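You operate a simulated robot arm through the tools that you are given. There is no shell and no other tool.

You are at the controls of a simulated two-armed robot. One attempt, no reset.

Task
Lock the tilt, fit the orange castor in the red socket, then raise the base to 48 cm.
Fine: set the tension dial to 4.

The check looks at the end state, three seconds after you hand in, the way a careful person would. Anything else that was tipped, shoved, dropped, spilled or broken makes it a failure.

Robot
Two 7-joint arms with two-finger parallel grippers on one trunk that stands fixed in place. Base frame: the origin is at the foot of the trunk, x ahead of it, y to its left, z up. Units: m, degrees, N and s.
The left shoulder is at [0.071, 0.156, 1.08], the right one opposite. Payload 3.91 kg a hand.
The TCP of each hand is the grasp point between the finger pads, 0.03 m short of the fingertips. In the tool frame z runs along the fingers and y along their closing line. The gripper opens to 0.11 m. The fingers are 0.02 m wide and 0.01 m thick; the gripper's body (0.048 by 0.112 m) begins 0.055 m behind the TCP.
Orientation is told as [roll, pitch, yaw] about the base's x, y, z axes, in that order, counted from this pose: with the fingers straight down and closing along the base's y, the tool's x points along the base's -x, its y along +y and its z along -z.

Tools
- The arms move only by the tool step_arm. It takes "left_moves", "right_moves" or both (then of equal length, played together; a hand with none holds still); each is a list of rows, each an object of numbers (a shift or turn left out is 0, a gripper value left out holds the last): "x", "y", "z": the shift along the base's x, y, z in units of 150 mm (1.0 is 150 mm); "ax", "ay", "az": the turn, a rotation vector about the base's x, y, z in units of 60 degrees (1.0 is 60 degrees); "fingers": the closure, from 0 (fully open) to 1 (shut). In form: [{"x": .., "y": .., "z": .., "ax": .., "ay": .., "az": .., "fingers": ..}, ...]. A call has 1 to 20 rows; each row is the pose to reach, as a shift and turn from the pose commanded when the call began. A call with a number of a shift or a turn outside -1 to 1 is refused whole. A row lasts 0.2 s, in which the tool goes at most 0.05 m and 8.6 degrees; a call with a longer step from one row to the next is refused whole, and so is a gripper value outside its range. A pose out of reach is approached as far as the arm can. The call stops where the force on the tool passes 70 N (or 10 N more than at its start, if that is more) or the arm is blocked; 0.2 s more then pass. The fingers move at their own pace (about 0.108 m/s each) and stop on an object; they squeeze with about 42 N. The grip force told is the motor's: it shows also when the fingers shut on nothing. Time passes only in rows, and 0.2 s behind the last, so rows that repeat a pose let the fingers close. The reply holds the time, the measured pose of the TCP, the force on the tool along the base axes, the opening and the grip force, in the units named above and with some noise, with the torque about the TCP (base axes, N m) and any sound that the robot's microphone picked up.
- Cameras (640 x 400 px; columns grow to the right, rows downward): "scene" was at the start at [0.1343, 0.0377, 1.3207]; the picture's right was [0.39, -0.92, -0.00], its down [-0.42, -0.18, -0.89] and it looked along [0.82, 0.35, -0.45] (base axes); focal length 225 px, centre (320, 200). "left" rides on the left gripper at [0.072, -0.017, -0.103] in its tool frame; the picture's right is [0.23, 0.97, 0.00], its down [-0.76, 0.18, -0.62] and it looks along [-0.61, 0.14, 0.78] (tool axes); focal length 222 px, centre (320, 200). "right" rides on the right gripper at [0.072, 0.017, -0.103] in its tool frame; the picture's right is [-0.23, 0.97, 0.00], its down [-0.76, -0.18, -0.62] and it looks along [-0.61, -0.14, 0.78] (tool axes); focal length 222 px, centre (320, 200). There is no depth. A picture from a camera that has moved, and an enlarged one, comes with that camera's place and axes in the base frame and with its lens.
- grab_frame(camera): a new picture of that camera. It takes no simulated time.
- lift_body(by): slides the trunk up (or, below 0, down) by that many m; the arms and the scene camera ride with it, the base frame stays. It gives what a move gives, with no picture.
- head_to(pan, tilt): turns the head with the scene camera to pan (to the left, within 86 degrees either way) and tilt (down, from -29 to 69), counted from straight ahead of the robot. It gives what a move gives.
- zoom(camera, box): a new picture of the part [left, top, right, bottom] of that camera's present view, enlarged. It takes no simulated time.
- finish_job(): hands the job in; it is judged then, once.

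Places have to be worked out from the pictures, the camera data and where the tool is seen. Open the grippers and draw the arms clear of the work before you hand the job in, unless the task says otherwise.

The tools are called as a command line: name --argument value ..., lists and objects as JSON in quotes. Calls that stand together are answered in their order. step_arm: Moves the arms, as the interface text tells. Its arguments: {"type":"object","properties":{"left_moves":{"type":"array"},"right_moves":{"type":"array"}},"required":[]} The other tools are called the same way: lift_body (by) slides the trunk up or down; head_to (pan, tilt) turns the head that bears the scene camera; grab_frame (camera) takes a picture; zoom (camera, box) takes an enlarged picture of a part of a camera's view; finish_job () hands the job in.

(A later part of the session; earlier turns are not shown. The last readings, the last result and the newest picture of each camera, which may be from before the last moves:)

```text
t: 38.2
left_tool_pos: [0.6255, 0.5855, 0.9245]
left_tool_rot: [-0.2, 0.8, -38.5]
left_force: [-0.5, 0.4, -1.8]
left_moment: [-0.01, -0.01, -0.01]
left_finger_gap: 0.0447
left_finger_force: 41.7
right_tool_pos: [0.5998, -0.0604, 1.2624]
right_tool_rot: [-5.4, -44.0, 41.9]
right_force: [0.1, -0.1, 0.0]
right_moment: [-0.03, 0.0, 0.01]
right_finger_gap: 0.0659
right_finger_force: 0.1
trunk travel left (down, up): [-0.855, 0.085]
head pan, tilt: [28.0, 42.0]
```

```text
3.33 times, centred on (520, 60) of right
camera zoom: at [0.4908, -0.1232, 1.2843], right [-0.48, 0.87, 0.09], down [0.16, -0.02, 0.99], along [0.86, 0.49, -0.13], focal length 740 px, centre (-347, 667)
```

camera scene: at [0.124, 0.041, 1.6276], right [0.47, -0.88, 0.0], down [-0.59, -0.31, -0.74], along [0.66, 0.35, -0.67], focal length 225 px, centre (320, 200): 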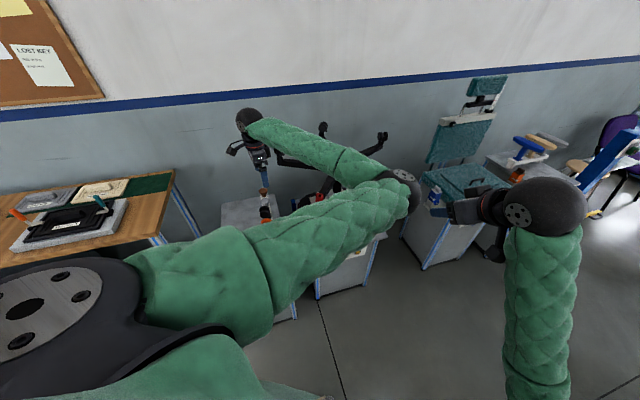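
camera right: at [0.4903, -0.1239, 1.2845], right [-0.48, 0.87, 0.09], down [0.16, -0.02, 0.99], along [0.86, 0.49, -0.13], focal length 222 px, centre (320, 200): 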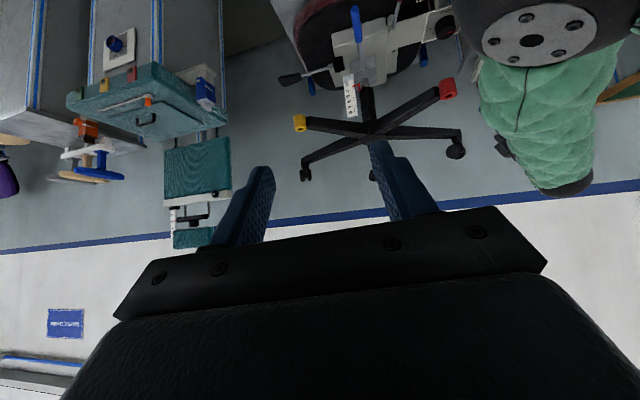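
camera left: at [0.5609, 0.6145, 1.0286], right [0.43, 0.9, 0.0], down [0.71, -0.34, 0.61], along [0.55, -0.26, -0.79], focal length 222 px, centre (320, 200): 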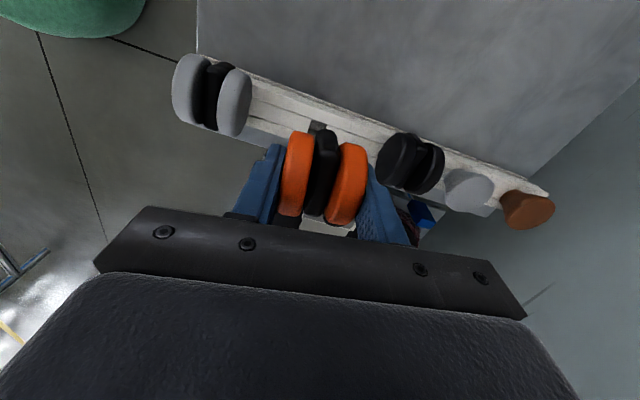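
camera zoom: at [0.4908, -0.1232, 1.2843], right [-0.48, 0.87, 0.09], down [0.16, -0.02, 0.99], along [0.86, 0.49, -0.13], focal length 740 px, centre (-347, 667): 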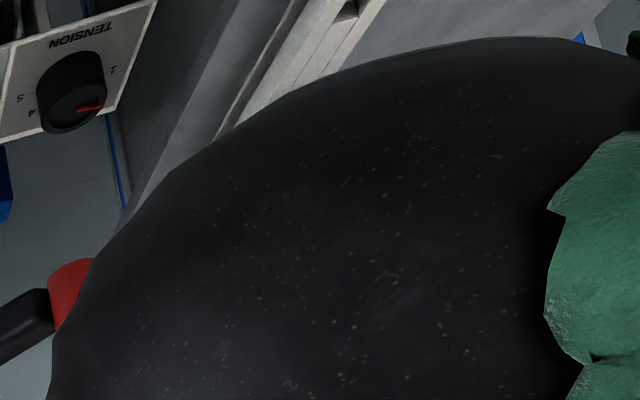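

The castor is out of the rail. The left elbow will swing to the right when I go to the socket, so I'll first move the right hand well to the right and lower, yawing it so its camera can watch the socket.

step_arm --right_moves '[{"y": -0.3}, {"y": -0.6}, {"y": -0.9, "z": -0.1}, {"y": -1.0, "z": -0.3}, {"y": -1.0, "z": -0.6}, {"y": -1.0, "z": -0.6}]' --left_moves '[{"z": 0.2}, {"z": 0.4}, {"z": 0.6}, {"z": 0.8}, {"z": 1.0}, {"z": 1.0}]'

step_arm --right_moves '[{"y": -0.2, "az": 0.12}, {"y": -0.4, "az": 0.24}, {"y": -0.6, "az": 0.36}, {"y": -0.7, "az": 0.48}, {"y": -0.7, "az": 0.6}, {"y": -0.7, "az": 0.6}]'

grab_frame --camera "right"

grab_frame --camera "scene"

grab_frame --camera "left"

```text
t: 39.6
left_tool_pos: [0.627, 0.5839, 1.0749]
left_tool_rot: [-0.2, 0.9, -38.5]
left_force: [0.0, 0.3, -0.3]
left_moment: [-0.01, 0.0, 0.03]
left_finger_gap: 0.0445
left_finger_force: 42.0
right_tool_pos: [0.5999, -0.2131, 1.1773]
right_tool_rot: [-5.3, -43.9, 41.9]
right_force: [0.9, -0.2, 0.3]
right_moment: [-0.03, -0.02, -0.02]
right_finger_gap: 0.066
right_finger_force: 0.0
trunk travel left (down, up): [-0.855, 0.085]
head pan, tilt: [28.0, 42.0]
```

```text
t: 41.0
left_tool_pos: [0.6251, 0.5841, 1.0746]
left_tool_rot: [-0.1, 0.7, -38.6]
left_force: [-0.3, 0.2, -0.2]
left_moment: [0.0, 0.03, 0.02]
left_finger_gap: 0.0445
left_finger_force: 41.9
right_tool_pos: [0.6008, -0.3171, 1.1735]
right_tool_rot: [-5.4, -44.0, 78.1]
right_force: [-0.2, 0.5, 0.1]
right_moment: [0.01, 0.02, -0.01]
right_finger_gap: 0.0658
right_finger_force: 0.1
trunk travel left (down, up): [-0.855, 0.085]
head pan, tilt: [28.0, 42.0]
```

```text
taken
camera right: at [0.5482, -0.431, 1.1957], right [-0.9, 0.42, 0.09], down [0.14, 0.08, 0.99], along [0.41, 0.9, -0.13], focal length 222 px, centre (320, 200)
```

right: 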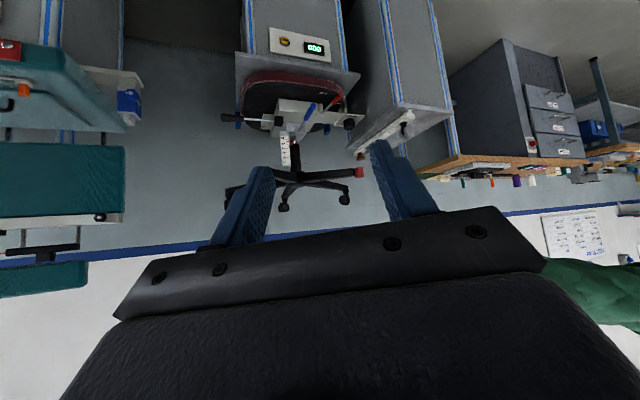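

```text
taken
camera scene: at [0.1233, 0.0404, 1.6277], right [0.47, -0.88, 0.0], down [-0.59, -0.31, -0.74], along [0.66, 0.35, -0.67], focal length 225 px, centre (320, 200)
```

scene: 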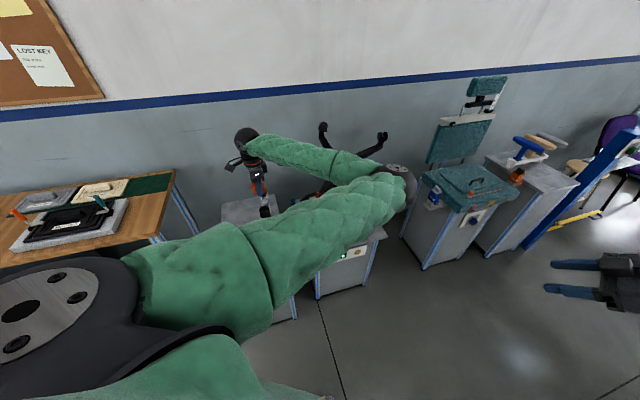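

```text
taken
camera left: at [0.5609, 0.6128, 1.1794], right [0.43, 0.9, 0.0], down [0.71, -0.34, 0.61], along [0.55, -0.26, -0.79], focal length 222 px, centre (320, 200)
```

left: 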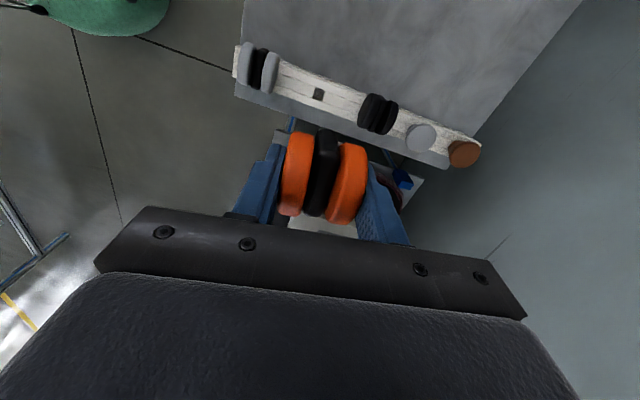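

The emptied rail hole gives the stem offset from the TCP as about (+0.008, -0.007). I'll zoom the right camera on the socket to fix its hole position.

zoom --camera "right" --box '[320, 140, 400, 200]'

zoom --camera "right" --box '[220, 60, 380, 220]'

```text
6.67 times, centred on (360, 170) of right
camera zoom: at [0.5482, -0.431, 1.1957], right [-0.9, 0.42, 0.09], down [0.14, 0.08, 0.99], along [0.41, 0.9, -0.13], focal length 1481 px, centre (53, 400)
```

zoom: 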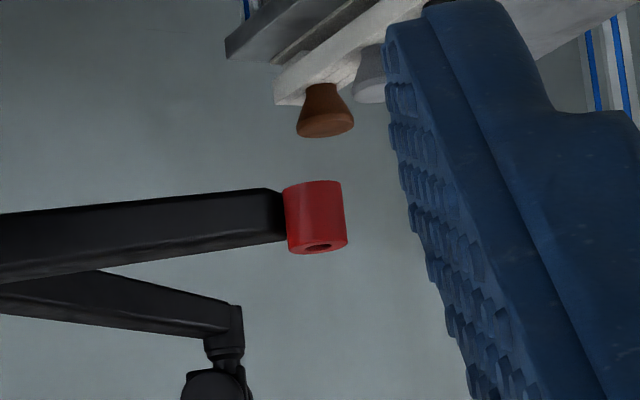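

```text
2.50 times, centred on (300, 140) of right
camera zoom: at [0.5482, -0.431, 1.1957], right [-0.9, 0.42, 0.09], down [0.14, 0.08, 0.99], along [0.41, 0.9, -0.13], focal length 555 px, centre (370, 350)
```

zoom: 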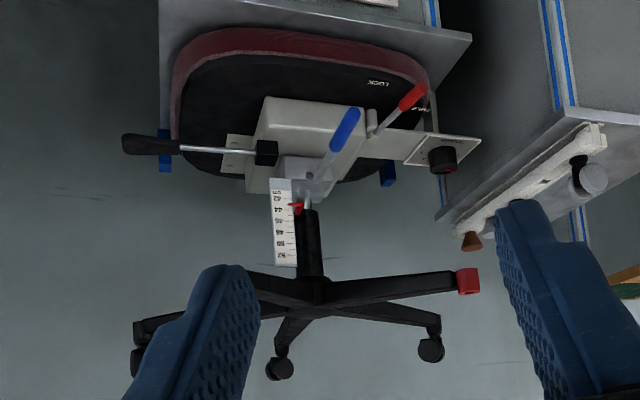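

The hole triangulates consistently from three views to [0.7415, 0.3715, 1.0207]. I'll carry the castor at z 1.16 to a point above it, TCP at about [0.7335, 0.3785].

step_arm --left_moves '[{"z": 0.3}, {"z": 0.57}, {"z": 0.57, "x": 0.15, "y": -0.25}, {"z": 0.57, "x": 0.3, "y": -0.5}, {"z": 0.57, "x": 0.45, "y": -0.75}, {"z": 0.57, "x": 0.6, "y": -1.0}, {"z": 0.57, "x": 0.717, "y": -1.0}, {"z": 0.57, "x": 0.717, "y": -1.0}]'

step_arm --left_moves '[{"y": -0.15}, {"y": -0.37}, {"y": -0.37}, {"y": -0.37}]'

grab_frame --camera "right"

grab_frame --camera "scene"

grab_frame --camera "left"

```text
t: 42.9
left_tool_pos: [0.7434, 0.4494, 1.1563]
left_tool_rot: [-0.1, 0.7, -38.5]
left_force: [-0.9, -0.2, -1.4]
left_moment: [0.0, -0.03, -0.02]
left_finger_gap: 0.0447
left_finger_force: 42.0
left hand out of reach, approached as far as the arm can: row 5, 6, 7, 8
right_tool_pos: [0.6001, -0.3164, 1.1721]
right_tool_rot: [-5.4, -44.2, 78.0]
right_force: [0.4, -0.2, 0.2]
right_moment: [0.0, 0.02, 0.01]
right_finger_gap: 0.0659
right_finger_force: 0.0
trunk travel left (down, up): [-0.855, 0.085]
head pan, tilt: [28.0, 42.0]
```

```text
t: 43.9
left_tool_pos: [0.7695, 0.4319, 1.1458]
left_tool_rot: [0.5, 0.6, -38.1]
left_force: [-0.7, 1.2, -1.4]
left_moment: [0.0, 0.0, 0.02]
left_finger_gap: 0.0447
left_finger_force: 42.0
left hand out of reach, approached as far as the arm can: row 1, 2, 3, 4
right_tool_pos: [0.601, -0.3165, 1.1733]
right_tool_rot: [-5.3, -44.1, 78.0]
right_force: [0.2, -0.9, 0.5]
right_moment: [-0.01, -0.01, -0.02]
right_finger_gap: 0.066
right_finger_force: 0.0
trunk travel left (down, up): [-0.855, 0.085]
head pan, tilt: [28.0, 42.0]
```

```text
taken
camera right: at [0.5485, -0.4305, 1.1954], right [-0.9, 0.42, 0.09], down [0.14, 0.08, 0.99], along [0.41, 0.9, -0.13], focal length 222 px, centre (320, 200)
```

right: 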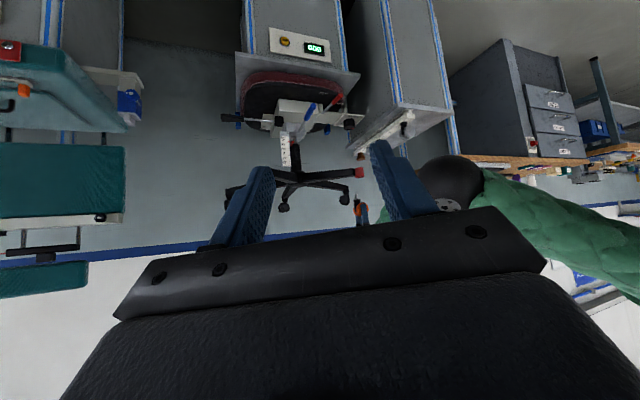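

```text
taken
camera scene: at [0.1239, 0.0407, 1.6276], right [0.47, -0.88, 0.0], down [-0.59, -0.31, -0.74], along [0.66, 0.35, -0.67], focal length 225 px, centre (320, 200)
```

scene: 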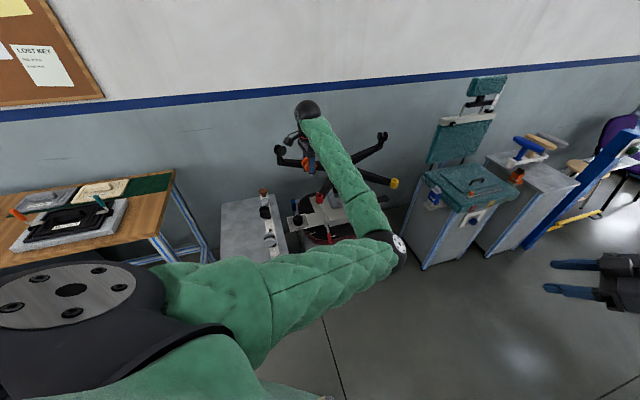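

```text
taken
camera left: at [0.7041, 0.4594, 1.2498], right [0.42, 0.91, 0.01], down [0.71, -0.34, 0.62], along [0.56, -0.25, -0.79], focal length 222 px, centre (320, 200)
```

left: 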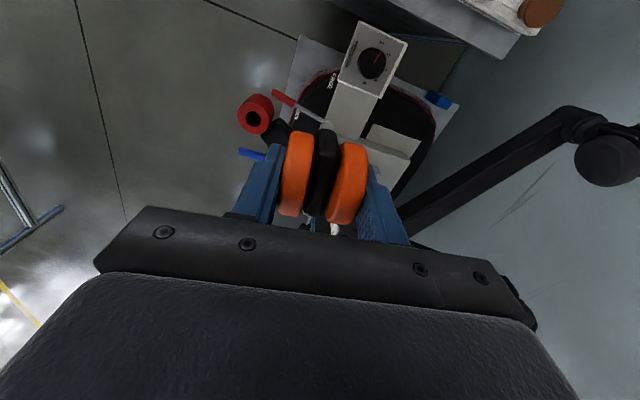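

The arm couldn't reach the socket position at this yaw (stopped near [0.77, 0.43]) and it touched nothing. I'll test whether a less negative yaw frees it, staying above the chair.

step_arm --left_moves '[{"z": 0.1, "az": 0.12}, {"z": 0.2, "az": 0.24}, {"z": 0.2, "az": 0.36}, {"z": 0.2, "az": 0.48}, {"z": 0.2, "az": 0.6}, {"z": 0.2, "az": 0.6}]'

grab_frame --camera "scene"

```text
t: 45.2
left_tool_pos: [0.7755, 0.4313, 1.1648]
left_tool_rot: [-0.1, 0.8, -2.4]
left_force: [0.3, 0.6, -0.4]
left_moment: [0.03, -0.03, 0.01]
left_finger_gap: 0.0443
left_finger_force: 42.0
left hand out of reach, approached as far as the arm can: row 1, 2, 3, 4, 5, 6
right_tool_pos: [0.6005, -0.3162, 1.1722]
right_tool_rot: [-5.5, -44.1, 77.9]
right_force: [0.0, 0.1, 0.2]
right_moment: [0.02, 0.0, -0.02]
right_finger_gap: 0.0661
right_finger_force: 0.1
trunk travel left (down, up): [-0.855, 0.085]
head pan, tilt: [28.0, 42.0]
```

```text
taken
camera scene: at [0.1241, 0.041, 1.6276], right [0.47, -0.88, 0.0], down [-0.59, -0.31, -0.74], along [0.66, 0.35, -0.67], focal length 225 px, centre (320, 200)
```

scene: 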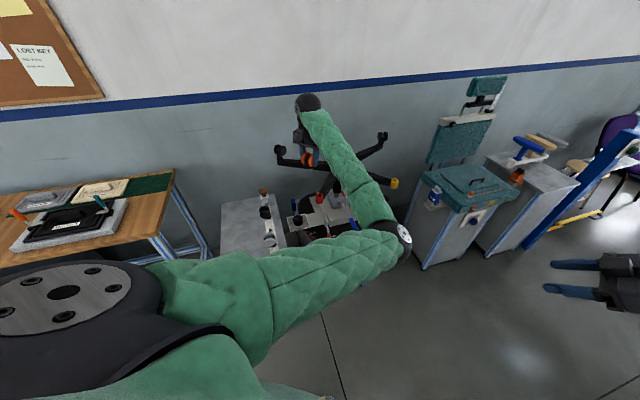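

Yaw makes no difference; the shoulder seems limited on the inward side at this bend. A straighter arm (shoulder well below the hand) should help, so I'll retreat to the left, raise the hand and lower the trunk step by step.

step_arm --left_moves '[{"x": -0.1, "y": 0.2, "z": 0.2}, {"x": -0.25, "y": 0.4, "z": 0.4}, {"x": -0.4, "y": 0.6, "z": 0.6}, {"x": -0.55, "y": 0.8, "z": 0.8}, {"x": -0.62, "y": 1.0, "z": 1.0}, {"x": -0.62, "y": 1.0, "z": 1.0}, {"x": -0.62, "y": 1.0, "z": 1.0}]' --right_moves '[{"z": 0.2}, {"z": 0.4}, {"z": 0.6}, {"z": 0.8}, {"z": 1.0}, {"z": 1.0}, {"z": 1.0}]'

lift_body --by -0.2

```text
t: 46.9
left_tool_pos: [0.6845, 0.5867, 1.3184]
left_tool_rot: [-0.1, 0.7, -2.6]
left_force: [0.9, -0.2, -0.1]
left_moment: [0.01, 0.04, -0.03]
left_finger_gap: 0.0443
left_finger_force: 42.2
right_tool_pos: [0.5996, -0.3179, 1.3223]
right_tool_rot: [-5.4, -44.1, 77.9]
right_force: [-0.7, 0.0, -0.3]
right_moment: [0.0, 0.02, 0.0]
right_finger_gap: 0.066
right_finger_force: 0.1
trunk travel left (down, up): [-0.855, 0.085]
head pan, tilt: [28.0, 42.0]
```

```text
t: 49.0
left_tool_pos: [0.6848, 0.5853, 1.1184]
left_tool_rot: [-0.1, 0.8, -2.5]
left_force: [-0.4, 0.2, -1.1]
left_moment: [0.01, -0.03, 0.02]
left_finger_gap: 0.0444
left_finger_force: 41.9
right_tool_pos: [0.5996, -0.3182, 1.1238]
right_tool_rot: [-5.3, -44.1, 78.0]
right_force: [0.6, -0.1, 0.7]
right_moment: [0.01, 0.02, -0.03]
right_finger_gap: 0.0662
right_finger_force: 0.0
trunk travel left (down, up): [-0.655, 0.285]
head pan, tilt: [28.0, 42.0]
```

Commanded poses follow what was actually reached. I'll raise the hands again and lower the trunk further.

step_arm --left_moves '[{"z": 0.25}, {"z": 0.5}, {"z": 0.75}, {"z": 1.0}, {"z": 1.0}]' --right_moves '[{"z": 0.25}, {"z": 0.5}, {"z": 0.75}, {"z": 1.0}, {"z": 1.0}]'

lift_body --by -0.2

step_arm --left_moves '[{"z": 0.25}, {"z": 0.5}, {"z": 0.7}, {"z": 0.7}]' --right_moves '[{"z": 0.25}, {"z": 0.5}, {"z": 0.75}, {"z": 0.75}]'

grab_frame --camera "scene"

grab_frame --camera "left"

```text
t: 50.2
left_tool_pos: [0.6838, 0.5844, 1.2708]
left_tool_rot: [-0.2, 0.9, -2.5]
left_force: [0.3, 0.5, -1.2]
left_moment: [0.01, 0.0, 0.01]
left_finger_gap: 0.0448
left_finger_force: 41.6
right_tool_pos: [0.5996, -0.3173, 1.2726]
right_tool_rot: [-5.3, -44.1, 77.9]
right_force: [-0.5, 0.0, -0.3]
right_moment: [0.04, 0.02, 0.03]
right_finger_gap: 0.066
right_finger_force: 0.1
trunk travel left (down, up): [-0.655, 0.285]
head pan, tilt: [28.0, 42.0]
```

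```text
t: 52.4
left_tool_pos: [0.6831, 0.5841, 1.0704]
left_tool_rot: [-0.2, 0.8, -2.4]
left_force: [-0.7, -0.1, -1.0]
left_moment: [0.01, 0.0, 0.01]
left_finger_gap: 0.0444
left_finger_force: 42.3
right_tool_pos: [0.5983, -0.3165, 1.0735]
right_tool_rot: [-5.4, -44.1, 78.0]
right_force: [0.1, 1.2, 0.3]
right_moment: [0.04, 0.0, -0.02]
right_finger_gap: 0.0659
right_finger_force: 0.1
trunk travel left (down, up): [-0.455, 0.485]
head pan, tilt: [28.0, 42.0]
```

```text
t: 53.4
left_tool_pos: [0.686, 0.5851, 1.1713]
left_tool_rot: [-0.1, 0.9, -2.5]
left_force: [1.2, 0.3, -0.9]
left_moment: [0.02, 0.02, -0.02]
left_finger_gap: 0.0445
left_finger_force: 42.5
right_tool_pos: [0.5989, -0.3151, 1.1836]
right_tool_rot: [-5.2, -44.1, 78.0]
right_force: [-0.1, -0.2, -0.4]
right_moment: [0.02, 0.01, -0.02]
right_finger_gap: 0.066
right_finger_force: 0.0
trunk travel left (down, up): [-0.455, 0.485]
head pan, tilt: [28.0, 42.0]
```

```text
taken
camera scene: at [0.1245, 0.0405, 1.2275], right [0.47, -0.88, 0.0], down [-0.59, -0.31, -0.74], along [0.66, 0.35, -0.67], focal length 225 px, centre (320, 200)
```

scene: 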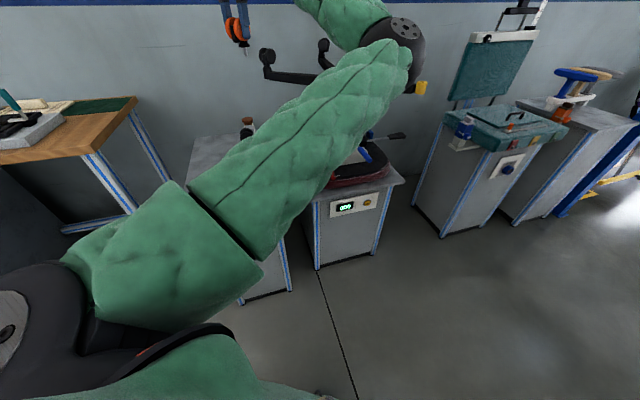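

```text
taken
camera left: at [0.6156, 0.5696, 1.2771], right [-0.18, 0.98, 0.0], down [0.78, 0.14, 0.61], along [0.6, 0.11, -0.79], focal length 222 px, centre (320, 200)
```

left: 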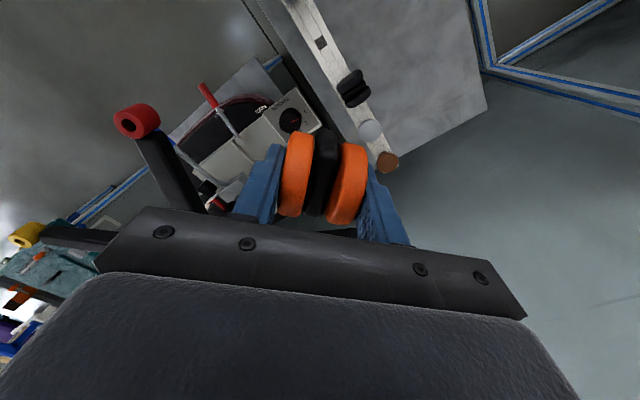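

Now the arm is straighter with the elbow at about shoulder height. I'll try moving over the socket again, staying at z 1.17.

step_arm --left_moves '[{"y": -0.2, "x": 0.05}, {"y": -0.4, "x": 0.1}, {"y": -0.6, "x": 0.15}, {"y": -0.8, "x": 0.2}, {"y": -1.0, "x": 0.25}, {"y": -1.0, "x": 0.25}]'

grab_frame --camera "scene"

```text
t: 54.8
left_tool_pos: [0.7385, 0.4711, 1.1804]
left_tool_rot: [-0.1, 0.7, -2.5]
left_force: [-0.3, 0.4, -1.5]
left_moment: [-0.04, 0.01, -0.03]
left_finger_gap: 0.0443
left_finger_force: 42.2
left hand out of reach, approached as far as the arm can: row 4, 5, 6
right_tool_pos: [0.5989, -0.3166, 1.1836]
right_tool_rot: [-5.4, -44.1, 77.9]
right_force: [1.0, 0.3, -0.1]
right_moment: [0.02, 0.0, 0.01]
right_finger_gap: 0.0659
right_finger_force: 0.1
trunk travel left (down, up): [-0.455, 0.485]
head pan, tilt: [28.0, 42.0]
```

```text
taken
camera scene: at [0.1239, 0.0408, 1.2276], right [0.47, -0.88, 0.0], down [-0.59, -0.31, -0.74], along [0.66, 0.35, -0.67], focal length 225 px, centre (320, 200)
```

scene: 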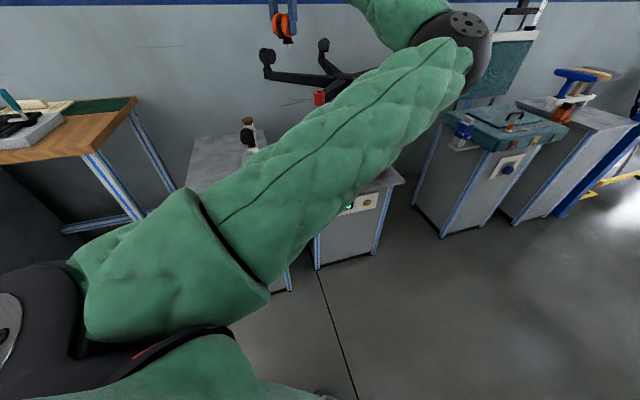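

Both attempts stop where the upper arm hits an inward pan limit with the elbow on the inner side. I'll try to swap the elbow to the outer side: raise the trunk again, pitch the tool forward to relax the wrist, and bring the hand inward high above the chair.

lift_body --by 0.4

step_arm --left_moves '[{"ay": -0.13, "x": -0.15, "z": -0.1}, {"ay": -0.26, "x": -0.3, "z": -0.2}, {"ay": -0.39, "x": -0.45, "z": -0.3}, {"ay": -0.52, "x": -0.6, "z": -0.4}, {"ay": -0.65, "x": -0.7, "z": -0.6}, {"ay": -0.75, "x": -0.8, "z": -0.8}, {"ay": -0.75, "x": -0.8, "z": -0.8}]' --right_moves '[{"y": -0.15}, {"y": -0.3}, {"y": -0.45}, {"y": -0.6}, {"y": -0.8}, {"y": -1.0}, {"y": -1.0}]'

grab_frame --camera "scene"

```text
t: 58.6
left_tool_pos: [0.7387, 0.4714, 1.5823]
left_tool_rot: [-0.1, 0.8, -2.5]
left_force: [-0.4, 0.2, -1.8]
left_moment: [-0.03, 0.01, -0.04]
left_finger_gap: 0.0446
left_finger_force: 42.6
right_tool_pos: [0.5994, -0.3161, 1.583]
right_tool_rot: [-5.3, -44.1, 77.9]
right_force: [0.1, 0.0, -0.6]
right_moment: [-0.04, -0.01, 0.02]
right_finger_gap: 0.066
right_finger_force: 0.0
trunk travel left (down, up): [-0.855, 0.085]
head pan, tilt: [28.0, 42.0]
```

```text
t: 60.2
left_tool_pos: [0.6317, 0.5133, 1.4622]
left_tool_rot: [2.4, -44.2, -3.5]
left_force: [-0.7, -0.3, -0.9]
left_moment: [0.0, -0.02, 0.0]
left_finger_gap: 0.0445
left_finger_force: 41.8
left hand out of reach, approached as far as the arm can: row 1, 2, 3, 4, 5, 6, 7
right_tool_pos: [0.6021, -0.4655, 1.5841]
right_tool_rot: [-5.4, -44.1, 77.9]
right_force: [0.1, -0.4, -0.2]
right_moment: [-0.02, -0.01, -0.01]
right_finger_gap: 0.066
right_finger_force: 0.1
trunk travel left (down, up): [-0.855, 0.085]
head pan, tilt: [28.0, 42.0]
```

```text
taken
camera scene: at [0.124, 0.041, 1.6276], right [0.47, -0.88, 0.0], down [-0.59, -0.31, -0.74], along [0.66, 0.35, -0.67], focal length 225 px, centre (320, 200)
```

scene: 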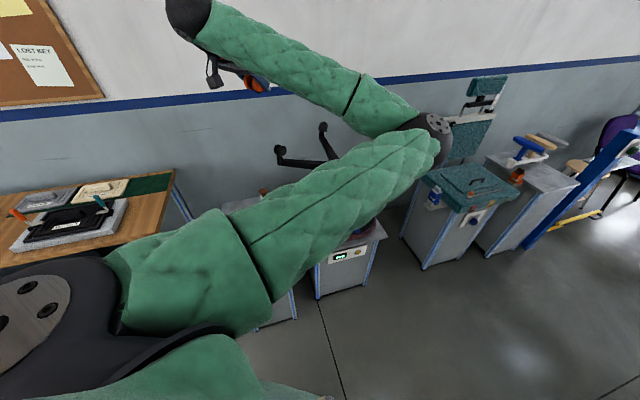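

I'll yaw the pitched tool in line with the forearm and keep moving the hand inward and down to see if the elbow drops.

step_arm --left_moves '[{"az": 0.12, "z": -0.1}, {"az": 0.24, "z": -0.2}, {"az": 0.36, "z": -0.3}, {"az": 0.48, "z": -0.4, "y": -0.1}, {"az": 0.6, "z": -0.5, "y": -0.2}, {"az": 0.72, "z": -0.6, "y": -0.35}, {"az": 0.84, "z": -0.7, "y": -0.5}, {"az": 0.84, "z": -0.7, "y": -0.7}, {"az": 0.84, "z": -0.7, "y": -0.7}]'

grab_frame --camera "scene"

```text
t: 62.4
left_tool_pos: [0.6257, 0.4279, 1.4175]
left_tool_rot: [-3.0, -48.4, 53.0]
left_force: [0.2, 0.6, -1.5]
left_moment: [0.0, -0.01, -0.03]
left_finger_gap: 0.0446
left_finger_force: 42.1
right_tool_pos: [0.6027, -0.4657, 1.5834]
right_tool_rot: [-5.4, -44.0, 77.8]
right_force: [0.5, -0.1, -0.4]
right_moment: [0.0, 0.03, 0.01]
right_finger_gap: 0.0659
right_finger_force: 0.1
trunk travel left (down, up): [-0.855, 0.085]
head pan, tilt: [28.0, 42.0]
stopped in row 9 (left hand): the arm was blocked; the commanded pose is now the measured one
```

```text
taken
camera scene: at [0.1242, 0.0411, 1.6276], right [0.47, -0.88, 0.0], down [-0.59, -0.31, -0.74], along [0.66, 0.35, -0.67], focal length 225 px, centre (320, 200)
```

scene: 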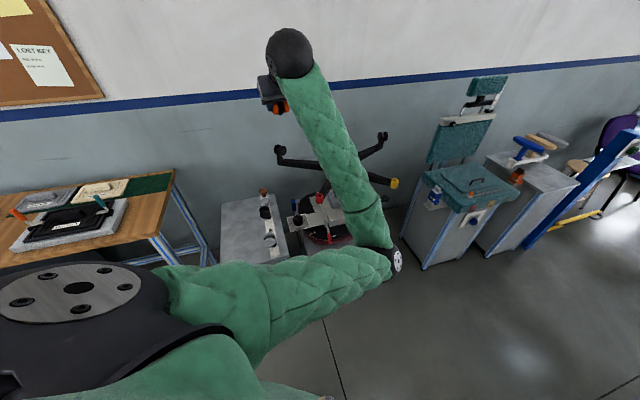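

The elbow has dropped well below the shoulder line now. I'll keep going: bring the hand back and lower while reducing yaw, to work the elbow under and outward.

step_arm --left_moves '[{"x": -0.1, "z": -0.1, "az": -0.06}, {"x": -0.2, "z": -0.2, "az": -0.12}, {"x": -0.3, "z": -0.3, "az": -0.18}, {"x": -0.4, "z": -0.45, "az": -0.24}, {"x": -0.5, "z": -0.6, "az": -0.3}, {"x": -0.6, "z": -0.8, "az": -0.36}, {"x": -0.6, "z": -1.0, "az": -0.42}, {"x": -0.6, "z": -1.0, "az": -0.42}]'

grab_frame --camera "scene"

```text
t: 64.1
left_tool_pos: [0.5715, 0.4779, 1.3476]
left_tool_rot: [-4.3, -56.9, 32.6]
left_force: [-0.8, 0.7, -1.1]
left_moment: [-0.03, 0.0, 0.01]
left_finger_gap: 0.0445
left_finger_force: 42.0
left hand out of reach, approached as far as the arm can: row 5, 6, 7, 8
right_tool_pos: [0.6018, -0.4662, 1.5839]
right_tool_rot: [-5.3, -44.0, 77.9]
right_force: [-1.3, 0.8, -0.2]
right_moment: [-0.01, 0.0, 0.01]
right_finger_gap: 0.0661
right_finger_force: 0.1
trunk travel left (down, up): [-0.855, 0.085]
head pan, tilt: [28.0, 42.0]
stopped in row 8 (left hand): the arm was blocked; the commanded pose is now the measured one
```

```text
taken
camera scene: at [0.1239, 0.0411, 1.6276], right [0.47, -0.88, 0.0], down [-0.59, -0.31, -0.74], along [0.66, 0.35, -0.67], focal length 225 px, centre (320, 200)
```

scene: 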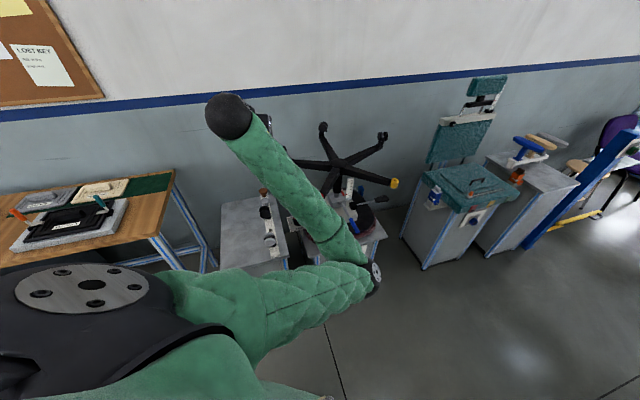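

The elbow is moving down and outward (upper arm azimuth about -10°). I'll move the hand to the right while lowering a bit to continue.

step_arm --left_moves '[{"y": -0.15, "x": 0.1}, {"y": -0.3, "x": 0.2}, {"y": -0.45, "x": 0.3, "z": -0.1}, {"y": -0.6, "x": 0.4, "z": -0.2}, {"y": -0.75, "x": 0.5, "z": -0.3}, {"y": -0.9, "x": 0.5, "z": -0.4}, {"y": -1.0, "x": 0.5, "z": -0.5}, {"y": -1.0, "x": 0.5, "z": -0.5}]'

grab_frame --camera "scene"

```text
t: 65.0
left_tool_pos: [0.6155, 0.4324, 1.443]
left_tool_rot: [-16.6, -66.7, 46.2]
left_force: [-0.3, 0.2, -1.8]
left_moment: [-0.04, 0.02, 0.01]
left_finger_gap: 0.0448
left_finger_force: 42.4
right_tool_pos: [0.6014, -0.4683, 1.5829]
right_tool_rot: [-5.4, -44.1, 77.9]
right_force: [0.3, -0.4, 0.0]
right_moment: [0.02, 0.03, -0.04]
right_finger_gap: 0.0658
right_finger_force: 0.1
trunk travel left (down, up): [-0.855, 0.085]
head pan, tilt: [28.0, 42.0]
stopped in row 4 (left hand): the arm was blocked; the commanded pose is now the measured one
```

```text
taken
camera scene: at [0.1239, 0.039, 1.6277], right [0.47, -0.88, 0.0], down [-0.59, -0.31, -0.74], along [0.66, 0.35, -0.67], focal length 225 px, centre (320, 200)
```

scene: 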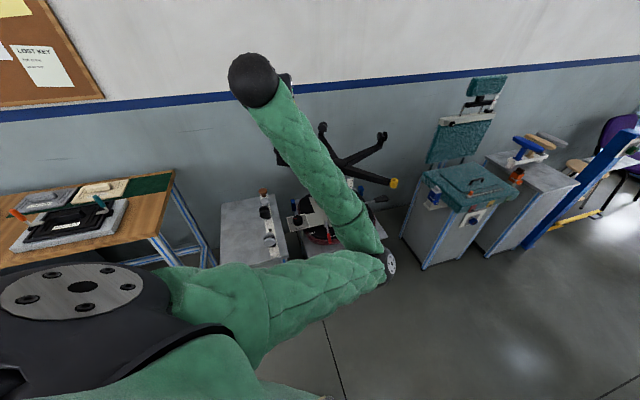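

The elbow joint is near its flexion limit here. A better way to move the elbow: extend the arm outward with the tool in line with it, roll the tool about the arm axis (which also turns the upper arm), then come back. I'll extend first.

step_arm --left_moves '[{"x": 0.15, "y": 0.15}, {"x": 0.35, "y": 0.35}, {"x": 0.55, "y": 0.55}, {"x": 0.75, "y": 0.75}, {"x": 0.9, "y": 0.95}, {"x": 0.9, "y": 1.0}]'

step_arm --left_moves '[{"x": 0.15, "y": 0.2}, {"x": 0.3, "y": 0.4}, {"x": 0.45, "y": 0.6}, {"x": 0.6, "y": 0.8}, {"x": 0.75, "y": 1.0}, {"x": 0.75, "y": 1.0}]'

grab_frame --camera "scene"

```text
t: 66.4
left_tool_pos: [0.7503, 0.5799, 1.4414]
left_tool_rot: [-16.7, -66.4, 45.9]
left_force: [-0.2, 1.1, -0.6]
left_moment: [-0.01, 0.01, 0.02]
left_finger_gap: 0.0444
left_finger_force: 42.3
right_tool_pos: [0.6013, -0.4657, 1.5831]
right_tool_rot: [-5.3, -44.1, 77.9]
right_force: [1.2, 0.0, -0.1]
right_moment: [0.01, 0.01, -0.01]
right_finger_gap: 0.0659
right_finger_force: 0.0
trunk travel left (down, up): [-0.855, 0.085]
head pan, tilt: [28.0, 42.0]
```

```text
t: 67.8
left_tool_pos: [0.8635, 0.7337, 1.4397]
left_tool_rot: [-16.6, -66.5, 45.8]
left_force: [-0.1, -0.1, -0.5]
left_moment: [-0.03, 0.07, 0.0]
left_finger_gap: 0.0447
left_finger_force: 42.1
right_tool_pos: [0.6026, -0.4689, 1.5843]
right_tool_rot: [-5.5, -44.1, 77.8]
right_force: [-0.5, 1.0, 0.0]
right_moment: [0.02, -0.03, 0.03]
right_finger_gap: 0.0659
right_finger_force: 0.0
trunk travel left (down, up): [-0.855, 0.085]
head pan, tilt: [28.0, 42.0]
```

```text
taken
camera scene: at [0.1239, 0.0393, 1.6276], right [0.47, -0.88, 0.0], down [-0.59, -0.31, -0.74], along [0.66, 0.35, -0.67], focal length 225 px, centre (320, 200)
```

scene: 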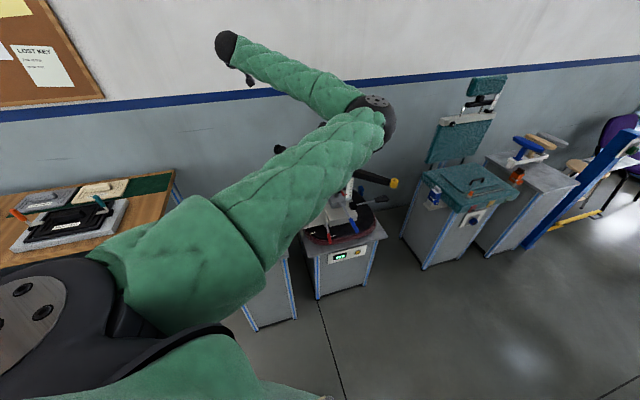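

I'll extend further until nearly straight and then roll the tool about the arm's outward direction.

step_arm --left_moves '[{"x": 0.2, "y": 0.15}, {"x": 0.4, "y": 0.3}, {"x": 0.55, "y": 0.4}, {"x": 0.55, "y": 0.4}]'

step_arm --left_moves '[{"ax": 0.11, "ay": 0.08}, {"ax": 0.22, "ay": 0.16}, {"ax": 0.33, "ay": 0.24}, {"ax": 0.44, "ay": 0.32}, {"ax": 0.55, "ay": 0.4}, {"ax": 0.66, "ay": 0.48}, {"ax": 0.77, "ay": 0.56}, {"ax": 0.77, "ay": 0.56}]'

grab_frame --camera "scene"

```text
t: 68.8
left_tool_pos: [0.948, 0.7935, 1.4412]
left_tool_rot: [-16.7, -66.4, 46.0]
left_force: [-0.2, -0.7, -0.5]
left_moment: [-0.05, 0.03, 0.03]
left_finger_gap: 0.0447
left_finger_force: 42.2
right_tool_pos: [0.602, -0.4656, 1.5833]
right_tool_rot: [-5.5, -44.2, 77.9]
right_force: [-0.1, 0.1, 1.4]
right_moment: [0.02, 0.0, 0.03]
right_finger_gap: 0.0662
right_finger_force: 0.0
trunk travel left (down, up): [-0.855, 0.085]
head pan, tilt: [28.0, 42.0]
```

```text
t: 70.6
left_tool_pos: [0.9464, 0.7917, 1.4397]
left_tool_rot: [67.4, -33.8, -25.7]
left_force: [0.0, -0.3, -1.6]
left_moment: [0.0, 0.01, -0.04]
left_finger_gap: 0.0445
left_finger_force: 41.8
right_tool_pos: [0.6013, -0.4666, 1.5838]
right_tool_rot: [-5.4, -44.1, 77.9]
right_force: [0.2, 0.2, -0.7]
right_moment: [0.04, -0.03, -0.03]
right_finger_gap: 0.066
right_finger_force: 0.0
trunk travel left (down, up): [-0.855, 0.085]
head pan, tilt: [28.0, 42.0]
```

```text
taken
camera scene: at [0.124, 0.0409, 1.6276], right [0.47, -0.88, 0.0], down [-0.59, -0.31, -0.74], along [0.66, 0.35, -0.67], focal length 225 px, centre (320, 200)
```

scene: 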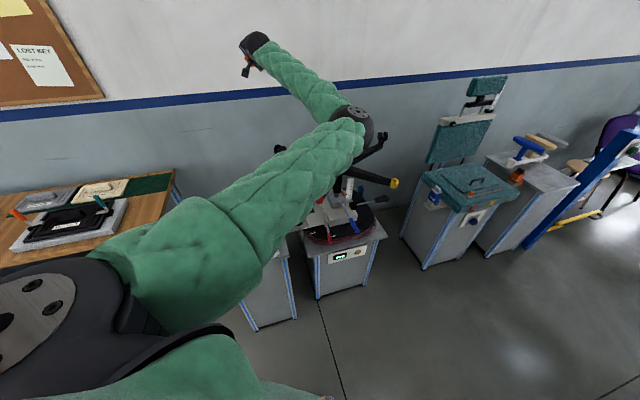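

The wrist absorbed that roll without moving the elbow. I'll continue rolling so the wrist runs out of range and the upper arm has to follow.

step_arm --left_moves '[{"ax": 0.11, "ay": 0.08}, {"ax": 0.22, "ay": 0.16}, {"ax": 0.33, "ay": 0.24}, {"ax": 0.44, "ay": 0.32}, {"ax": 0.55, "ay": 0.4}, {"ax": 0.66, "ay": 0.48}, {"ax": 0.77, "ay": 0.56}, {"ax": 0.77, "ay": 0.56}]'

step_arm --left_moves '[{"ax": 0.11, "ay": 0.08}, {"ax": 0.22, "ay": 0.16}, {"ax": 0.33, "ay": 0.24}, {"ax": 0.44, "ay": 0.32}, {"ax": 0.55, "ay": 0.4}, {"ax": 0.66, "ay": 0.48}, {"ax": 0.77, "ay": 0.56}, {"ax": 0.77, "ay": 0.56}]'

grab_frame --camera "scene"

```text
t: 72.4
left_tool_pos: [0.9464, 0.7909, 1.4412]
left_tool_rot: [92.2, 18.3, -29.5]
left_force: [-0.6, -0.5, -0.9]
left_moment: [-0.03, 0.02, 0.02]
left_finger_gap: 0.0444
left_finger_force: 42.5
right_tool_pos: [0.6017, -0.4668, 1.5849]
right_tool_rot: [-5.5, -44.0, 78.0]
right_force: [-0.3, 0.3, 0.5]
right_moment: [-0.02, -0.02, 0.01]
right_finger_gap: 0.066
right_finger_force: 0.0
trunk travel left (down, up): [-0.855, 0.085]
head pan, tilt: [28.0, 42.0]
```

```text
t: 74.2
left_tool_pos: [0.947, 0.79, 1.4398]
left_tool_rot: [144.1, 63.8, 8.5]
left_force: [0.9, -0.7, -2.2]
left_moment: [-0.02, 0.04, 0.03]
left_finger_gap: 0.0443
left_finger_force: 41.8
right_tool_pos: [0.6032, -0.4682, 1.5827]
right_tool_rot: [-5.3, -44.1, 78.0]
right_force: [0.8, -0.2, 0.2]
right_moment: [0.0, -0.03, 0.02]
right_finger_gap: 0.0659
right_finger_force: 0.1
trunk travel left (down, up): [-0.855, 0.085]
head pan, tilt: [28.0, 42.0]
```

```text
taken
camera scene: at [0.1245, 0.0397, 1.6276], right [0.47, -0.88, 0.0], down [-0.59, -0.31, -0.74], along [0.66, 0.35, -0.67], focal length 225 px, centre (320, 200)
```

scene: 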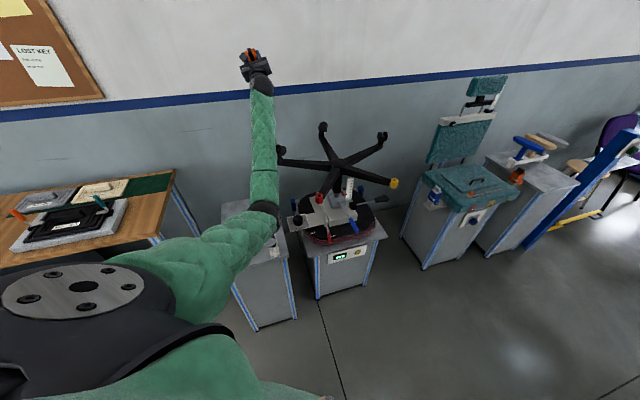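

That worked: the elbow has swung below and outward (upper arm azimuth about +32°). I'll roll a bit further in the same direction.

step_arm --left_moves '[{"ax": 0.11, "ay": 0.08}, {"ax": 0.22, "ay": 0.16}, {"ax": 0.33, "ay": 0.24}, {"ax": 0.44, "ay": 0.32}, {"ax": 0.55, "ay": 0.4}, {"ax": 0.55, "ay": 0.4}]'

grab_frame --camera "scene"

```text
t: 75.6
left_tool_pos: [0.9473, 0.7916, 1.4387]
left_tool_rot: [-132.4, 54.2, 83.7]
left_force: [-0.4, -0.4, -0.8]
left_moment: [-0.04, 0.03, 0.01]
left_finger_gap: 0.0446
left_finger_force: 41.7
right_tool_pos: [0.6027, -0.4665, 1.5835]
right_tool_rot: [-5.2, -44.0, 77.9]
right_force: [-0.6, 0.0, -0.2]
right_moment: [0.01, 0.02, 0.0]
right_finger_gap: 0.0658
right_finger_force: 0.1
trunk travel left (down, up): [-0.855, 0.085]
head pan, tilt: [28.0, 42.0]
```

```text
taken
camera scene: at [0.1248, 0.0402, 1.6275], right [0.47, -0.88, 0.0], down [-0.59, -0.31, -0.74], along [0.66, 0.35, -0.67], focal length 225 px, centre (320, 200)
```

scene: 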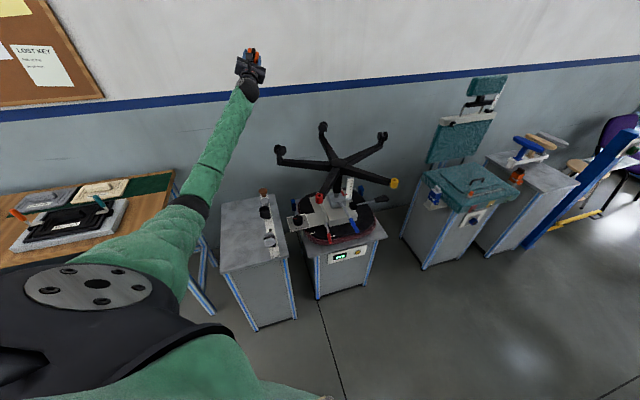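

The elbow is now on the outer side. I'll retract a bit and pitch the tool back down about its horizontal axis, in two stages.

step_arm --left_moves '[{"x": -0.15, "y": -0.1}, {"x": -0.3, "y": -0.2}, {"x": -0.5, "y": -0.35}, {"x": -0.7, "y": -0.5}, {"x": -0.9, "y": -0.65}, {"x": -0.9, "y": -0.65}]'

step_arm --left_moves '[{"ax": -0.068, "ay": 0.116}, {"ax": -0.136, "ay": 0.233}, {"ax": -0.204, "ay": 0.349}, {"ax": -0.271, "ay": 0.465}, {"ax": -0.339, "ay": 0.581}, {"ax": -0.407, "ay": 0.698}, {"ax": -0.475, "ay": 0.814}, {"ax": -0.475, "ay": 0.814}]'

grab_frame --camera "scene"

```text
t: 77.0
left_tool_pos: [0.8131, 0.6938, 1.4403]
left_tool_rot: [-132.4, 54.3, 83.6]
left_force: [0.7, 0.2, -2.2]
left_moment: [-0.02, 0.03, 0.01]
left_finger_gap: 0.0444
left_finger_force: 41.8
right_tool_pos: [0.6023, -0.4672, 1.5835]
right_tool_rot: [-5.3, -44.0, 77.9]
right_force: [0.1, -0.1, 0.4]
right_moment: [0.02, -0.01, 0.03]
right_finger_gap: 0.0662
right_finger_force: 0.1
trunk travel left (down, up): [-0.855, 0.085]
head pan, tilt: [28.0, 42.0]
```

```text
t: 78.8
left_tool_pos: [0.8136, 0.6947, 1.4395]
left_tool_rot: [-120.0, 58.5, 94.0]
left_force: [0.5, 0.3, -0.5]
left_moment: [-0.01, 0.03, 0.0]
left_finger_gap: 0.0446
left_finger_force: 41.5
left hand out of reach, approached as far as the arm can: row 2, 3, 4, 5, 6, 7, 8
right_tool_pos: [0.603, -0.4664, 1.583]
right_tool_rot: [-5.4, -44.2, 77.9]
right_force: [0.2, -0.2, 0.2]
right_moment: [0.03, 0.01, -0.01]
right_finger_gap: 0.0661
right_finger_force: 0.1
trunk travel left (down, up): [-0.855, 0.085]
head pan, tilt: [28.0, 42.0]
```

```text
taken
camera scene: at [0.1242, 0.0411, 1.6276], right [0.47, -0.88, 0.0], down [-0.59, -0.31, -0.74], along [0.66, 0.35, -0.67], focal length 225 px, centre (320, 200)
```

scene: 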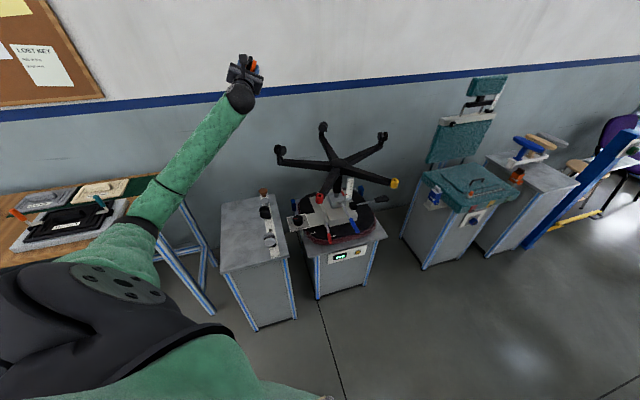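

Pitching down is blocked until some of the roll is undone. With the arm bent, the wrist should absorb the un-roll, so I'll roll back about 57° and check the elbow.

step_arm --left_moves '[{"ax": -0.11, "ay": -0.065, "az": -0.045}, {"ax": -0.22, "ay": -0.13, "az": -0.09}, {"ax": -0.33, "ay": -0.195, "az": -0.135}, {"ax": -0.44, "ay": -0.26, "az": -0.18}, {"ax": -0.55, "ay": -0.325, "az": -0.225}, {"ax": -0.66, "ay": -0.39, "az": -0.27}, {"ax": -0.77, "ay": -0.455, "az": -0.315}, {"ax": -0.77, "ay": -0.455, "az": -0.315}]'

grab_frame --camera "scene"

```text
t: 80.6
left_tool_pos: [0.8113, 0.6939, 1.4395]
left_tool_rot: [123.4, 57.6, -34.2]
left_force: [0.2, -0.7, -1.2]
left_moment: [0.02, 0.02, 0.01]
left_finger_gap: 0.0444
left_finger_force: 42.0
right_tool_pos: [0.6024, -0.4661, 1.5835]
right_tool_rot: [-5.4, -44.0, 78.0]
right_force: [-0.8, 0.2, 0.2]
right_moment: [-0.04, 0.03, -0.02]
right_finger_gap: 0.066
right_finger_force: 0.2
trunk travel left (down, up): [-0.855, 0.085]
head pan, tilt: [28.0, 42.0]
```

```text
taken
camera scene: at [0.1239, 0.0411, 1.6276], right [0.47, -0.88, 0.0], down [-0.59, -0.31, -0.74], along [0.66, 0.35, -0.67], focal length 225 px, centre (320, 200)
```

scene: 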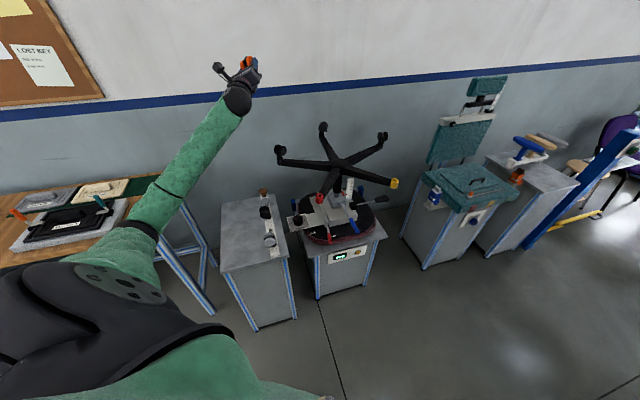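

The elbow stays out. I'll un-roll another 57° the same way.

step_arm --left_moves '[{"ax": -0.116, "ay": -0.0585, "az": -0.04}, {"ax": -0.232, "ay": -0.117, "az": -0.08}, {"ax": -0.348, "ay": -0.1755, "az": -0.12}, {"ax": -0.464, "ay": -0.234, "az": -0.16}, {"ax": -0.58, "ay": -0.2925, "az": -0.2}, {"ax": -0.696, "ay": -0.351, "az": -0.24}, {"ax": -0.812, "ay": -0.41, "az": -0.28}, {"ax": -0.812, "ay": -0.41, "az": -0.28}]'

step_arm --left_moves '[{"ax": -0.061, "ay": 0.122}, {"ax": -0.122, "ay": 0.244}, {"ax": -0.183, "ay": 0.366}, {"ax": -0.244, "ay": 0.488}, {"ax": -0.305, "ay": 0.61}, {"ax": -0.366, "ay": 0.732}, {"ax": -0.366, "ay": 0.732}]'

grab_frame --camera "scene"

```text
t: 82.4
left_tool_pos: [0.8105, 0.6934, 1.4395]
left_tool_rot: [107.2, 4.5, -61.7]
left_force: [0.5, -0.4, -1.2]
left_moment: [0.01, 0.02, -0.01]
left_finger_gap: 0.0443
left_finger_force: 42.0
right_tool_pos: [0.6017, -0.4662, 1.5841]
right_tool_rot: [-5.4, -44.0, 77.9]
right_force: [-0.2, -0.3, 0.2]
right_moment: [-0.03, -0.01, 0.01]
right_finger_gap: 0.066
right_finger_force: 0.0
trunk travel left (down, up): [-0.855, 0.085]
head pan, tilt: [28.0, 42.0]
```

```text
t: 84.0
left_tool_pos: [0.8104, 0.6933, 1.4402]
left_tool_rot: [104.7, 4.8, -61.9]
left_force: [0.1, -0.3, -0.5]
left_moment: [0.04, 0.03, -0.01]
left_finger_gap: 0.0445
left_finger_force: 42.1
left hand out of reach, approached as far as the arm can: row 1, 2, 3, 4, 5, 6, 7
right_tool_pos: [0.6016, -0.4665, 1.5846]
right_tool_rot: [-5.4, -44.1, 78.0]
right_force: [-0.7, -0.3, 0.7]
right_moment: [0.04, -0.02, -0.02]
right_finger_gap: 0.0659
right_finger_force: 0.1
trunk travel left (down, up): [-0.855, 0.085]
head pan, tilt: [28.0, 42.0]
```

```text
taken
camera scene: at [0.1235, 0.0411, 1.6277], right [0.47, -0.88, 0.0], down [-0.59, -0.31, -0.74], along [0.66, 0.35, -0.67], focal length 225 px, centre (320, 200)
```

scene: 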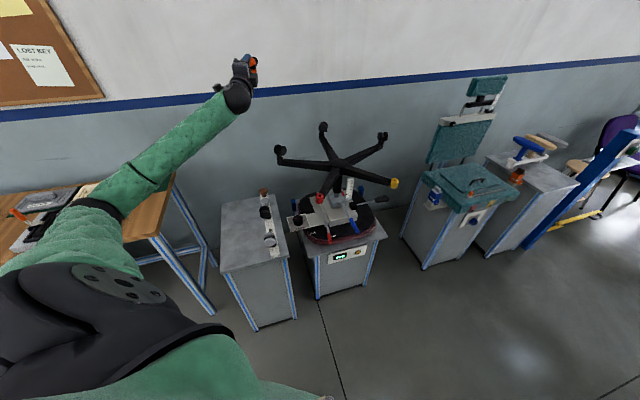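

The wrist bends only to one side; at present it bends left-up. I'll swing the tool direction left first and then down, going around rather than through the forearm axis.

step_arm --left_moves '[{"az": 0.13}, {"az": 0.26}, {"az": 0.39}, {"az": 0.52}, {"az": 0.65}, {"az": 0.65}]'

step_arm --left_moves '[{"ax": -0.12, "ay": 0.051}, {"ax": -0.24, "ay": 0.102}, {"ax": -0.36, "ay": 0.153}, {"ax": -0.48, "ay": 0.204}, {"ax": -0.6, "ay": 0.255}, {"ax": -0.72, "ay": 0.306}, {"ax": -0.84, "ay": 0.357}, {"ax": -0.84, "ay": 0.357}]'

grab_frame --camera "scene"

```text
t: 85.4
left_tool_pos: [0.8106, 0.6939, 1.4402]
left_tool_rot: [104.7, 4.9, -22.7]
left_force: [-0.2, -0.5, -0.8]
left_moment: [-0.03, 0.02, 0.01]
left_finger_gap: 0.0445
left_finger_force: 41.5
right_tool_pos: [0.6013, -0.4655, 1.5849]
right_tool_rot: [-5.5, -43.9, 78.0]
right_force: [-0.7, 0.3, 0.4]
right_moment: [-0.04, -0.03, -0.01]
right_finger_gap: 0.0661
right_finger_force: 0.0
trunk travel left (down, up): [-0.855, 0.085]
head pan, tilt: [28.0, 42.0]
```

```text
t: 87.2
left_tool_pos: [0.8106, 0.6941, 1.4386]
left_tool_rot: [49.6, 2.9, -26.9]
left_force: [-0.3, 0.1, -1.4]
left_moment: [-0.04, 0.01, 0.01]
left_finger_gap: 0.0448
left_finger_force: 42.6
right_tool_pos: [0.6021, -0.4662, 1.5842]
right_tool_rot: [-5.5, -43.9, 77.9]
right_force: [-0.6, -0.1, 0.3]
right_moment: [0.0, 0.01, -0.02]
right_finger_gap: 0.0662
right_finger_force: 0.1
trunk travel left (down, up): [-0.855, 0.085]
head pan, tilt: [28.0, 42.0]
```

```text
taken
camera scene: at [0.1241, 0.0414, 1.6276], right [0.47, -0.88, 0.0], down [-0.59, -0.31, -0.74], along [0.66, 0.35, -0.67], focal length 225 px, centre (320, 200)
```

scene: 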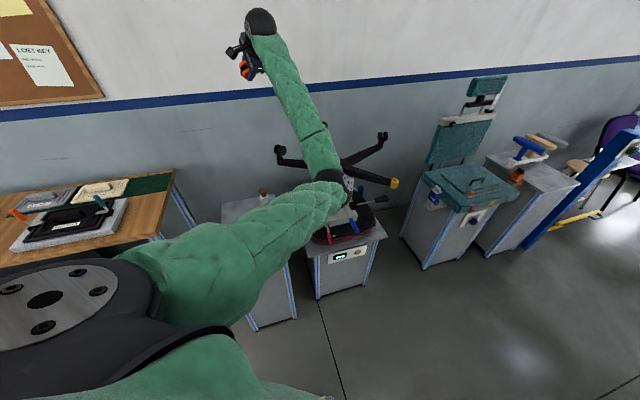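

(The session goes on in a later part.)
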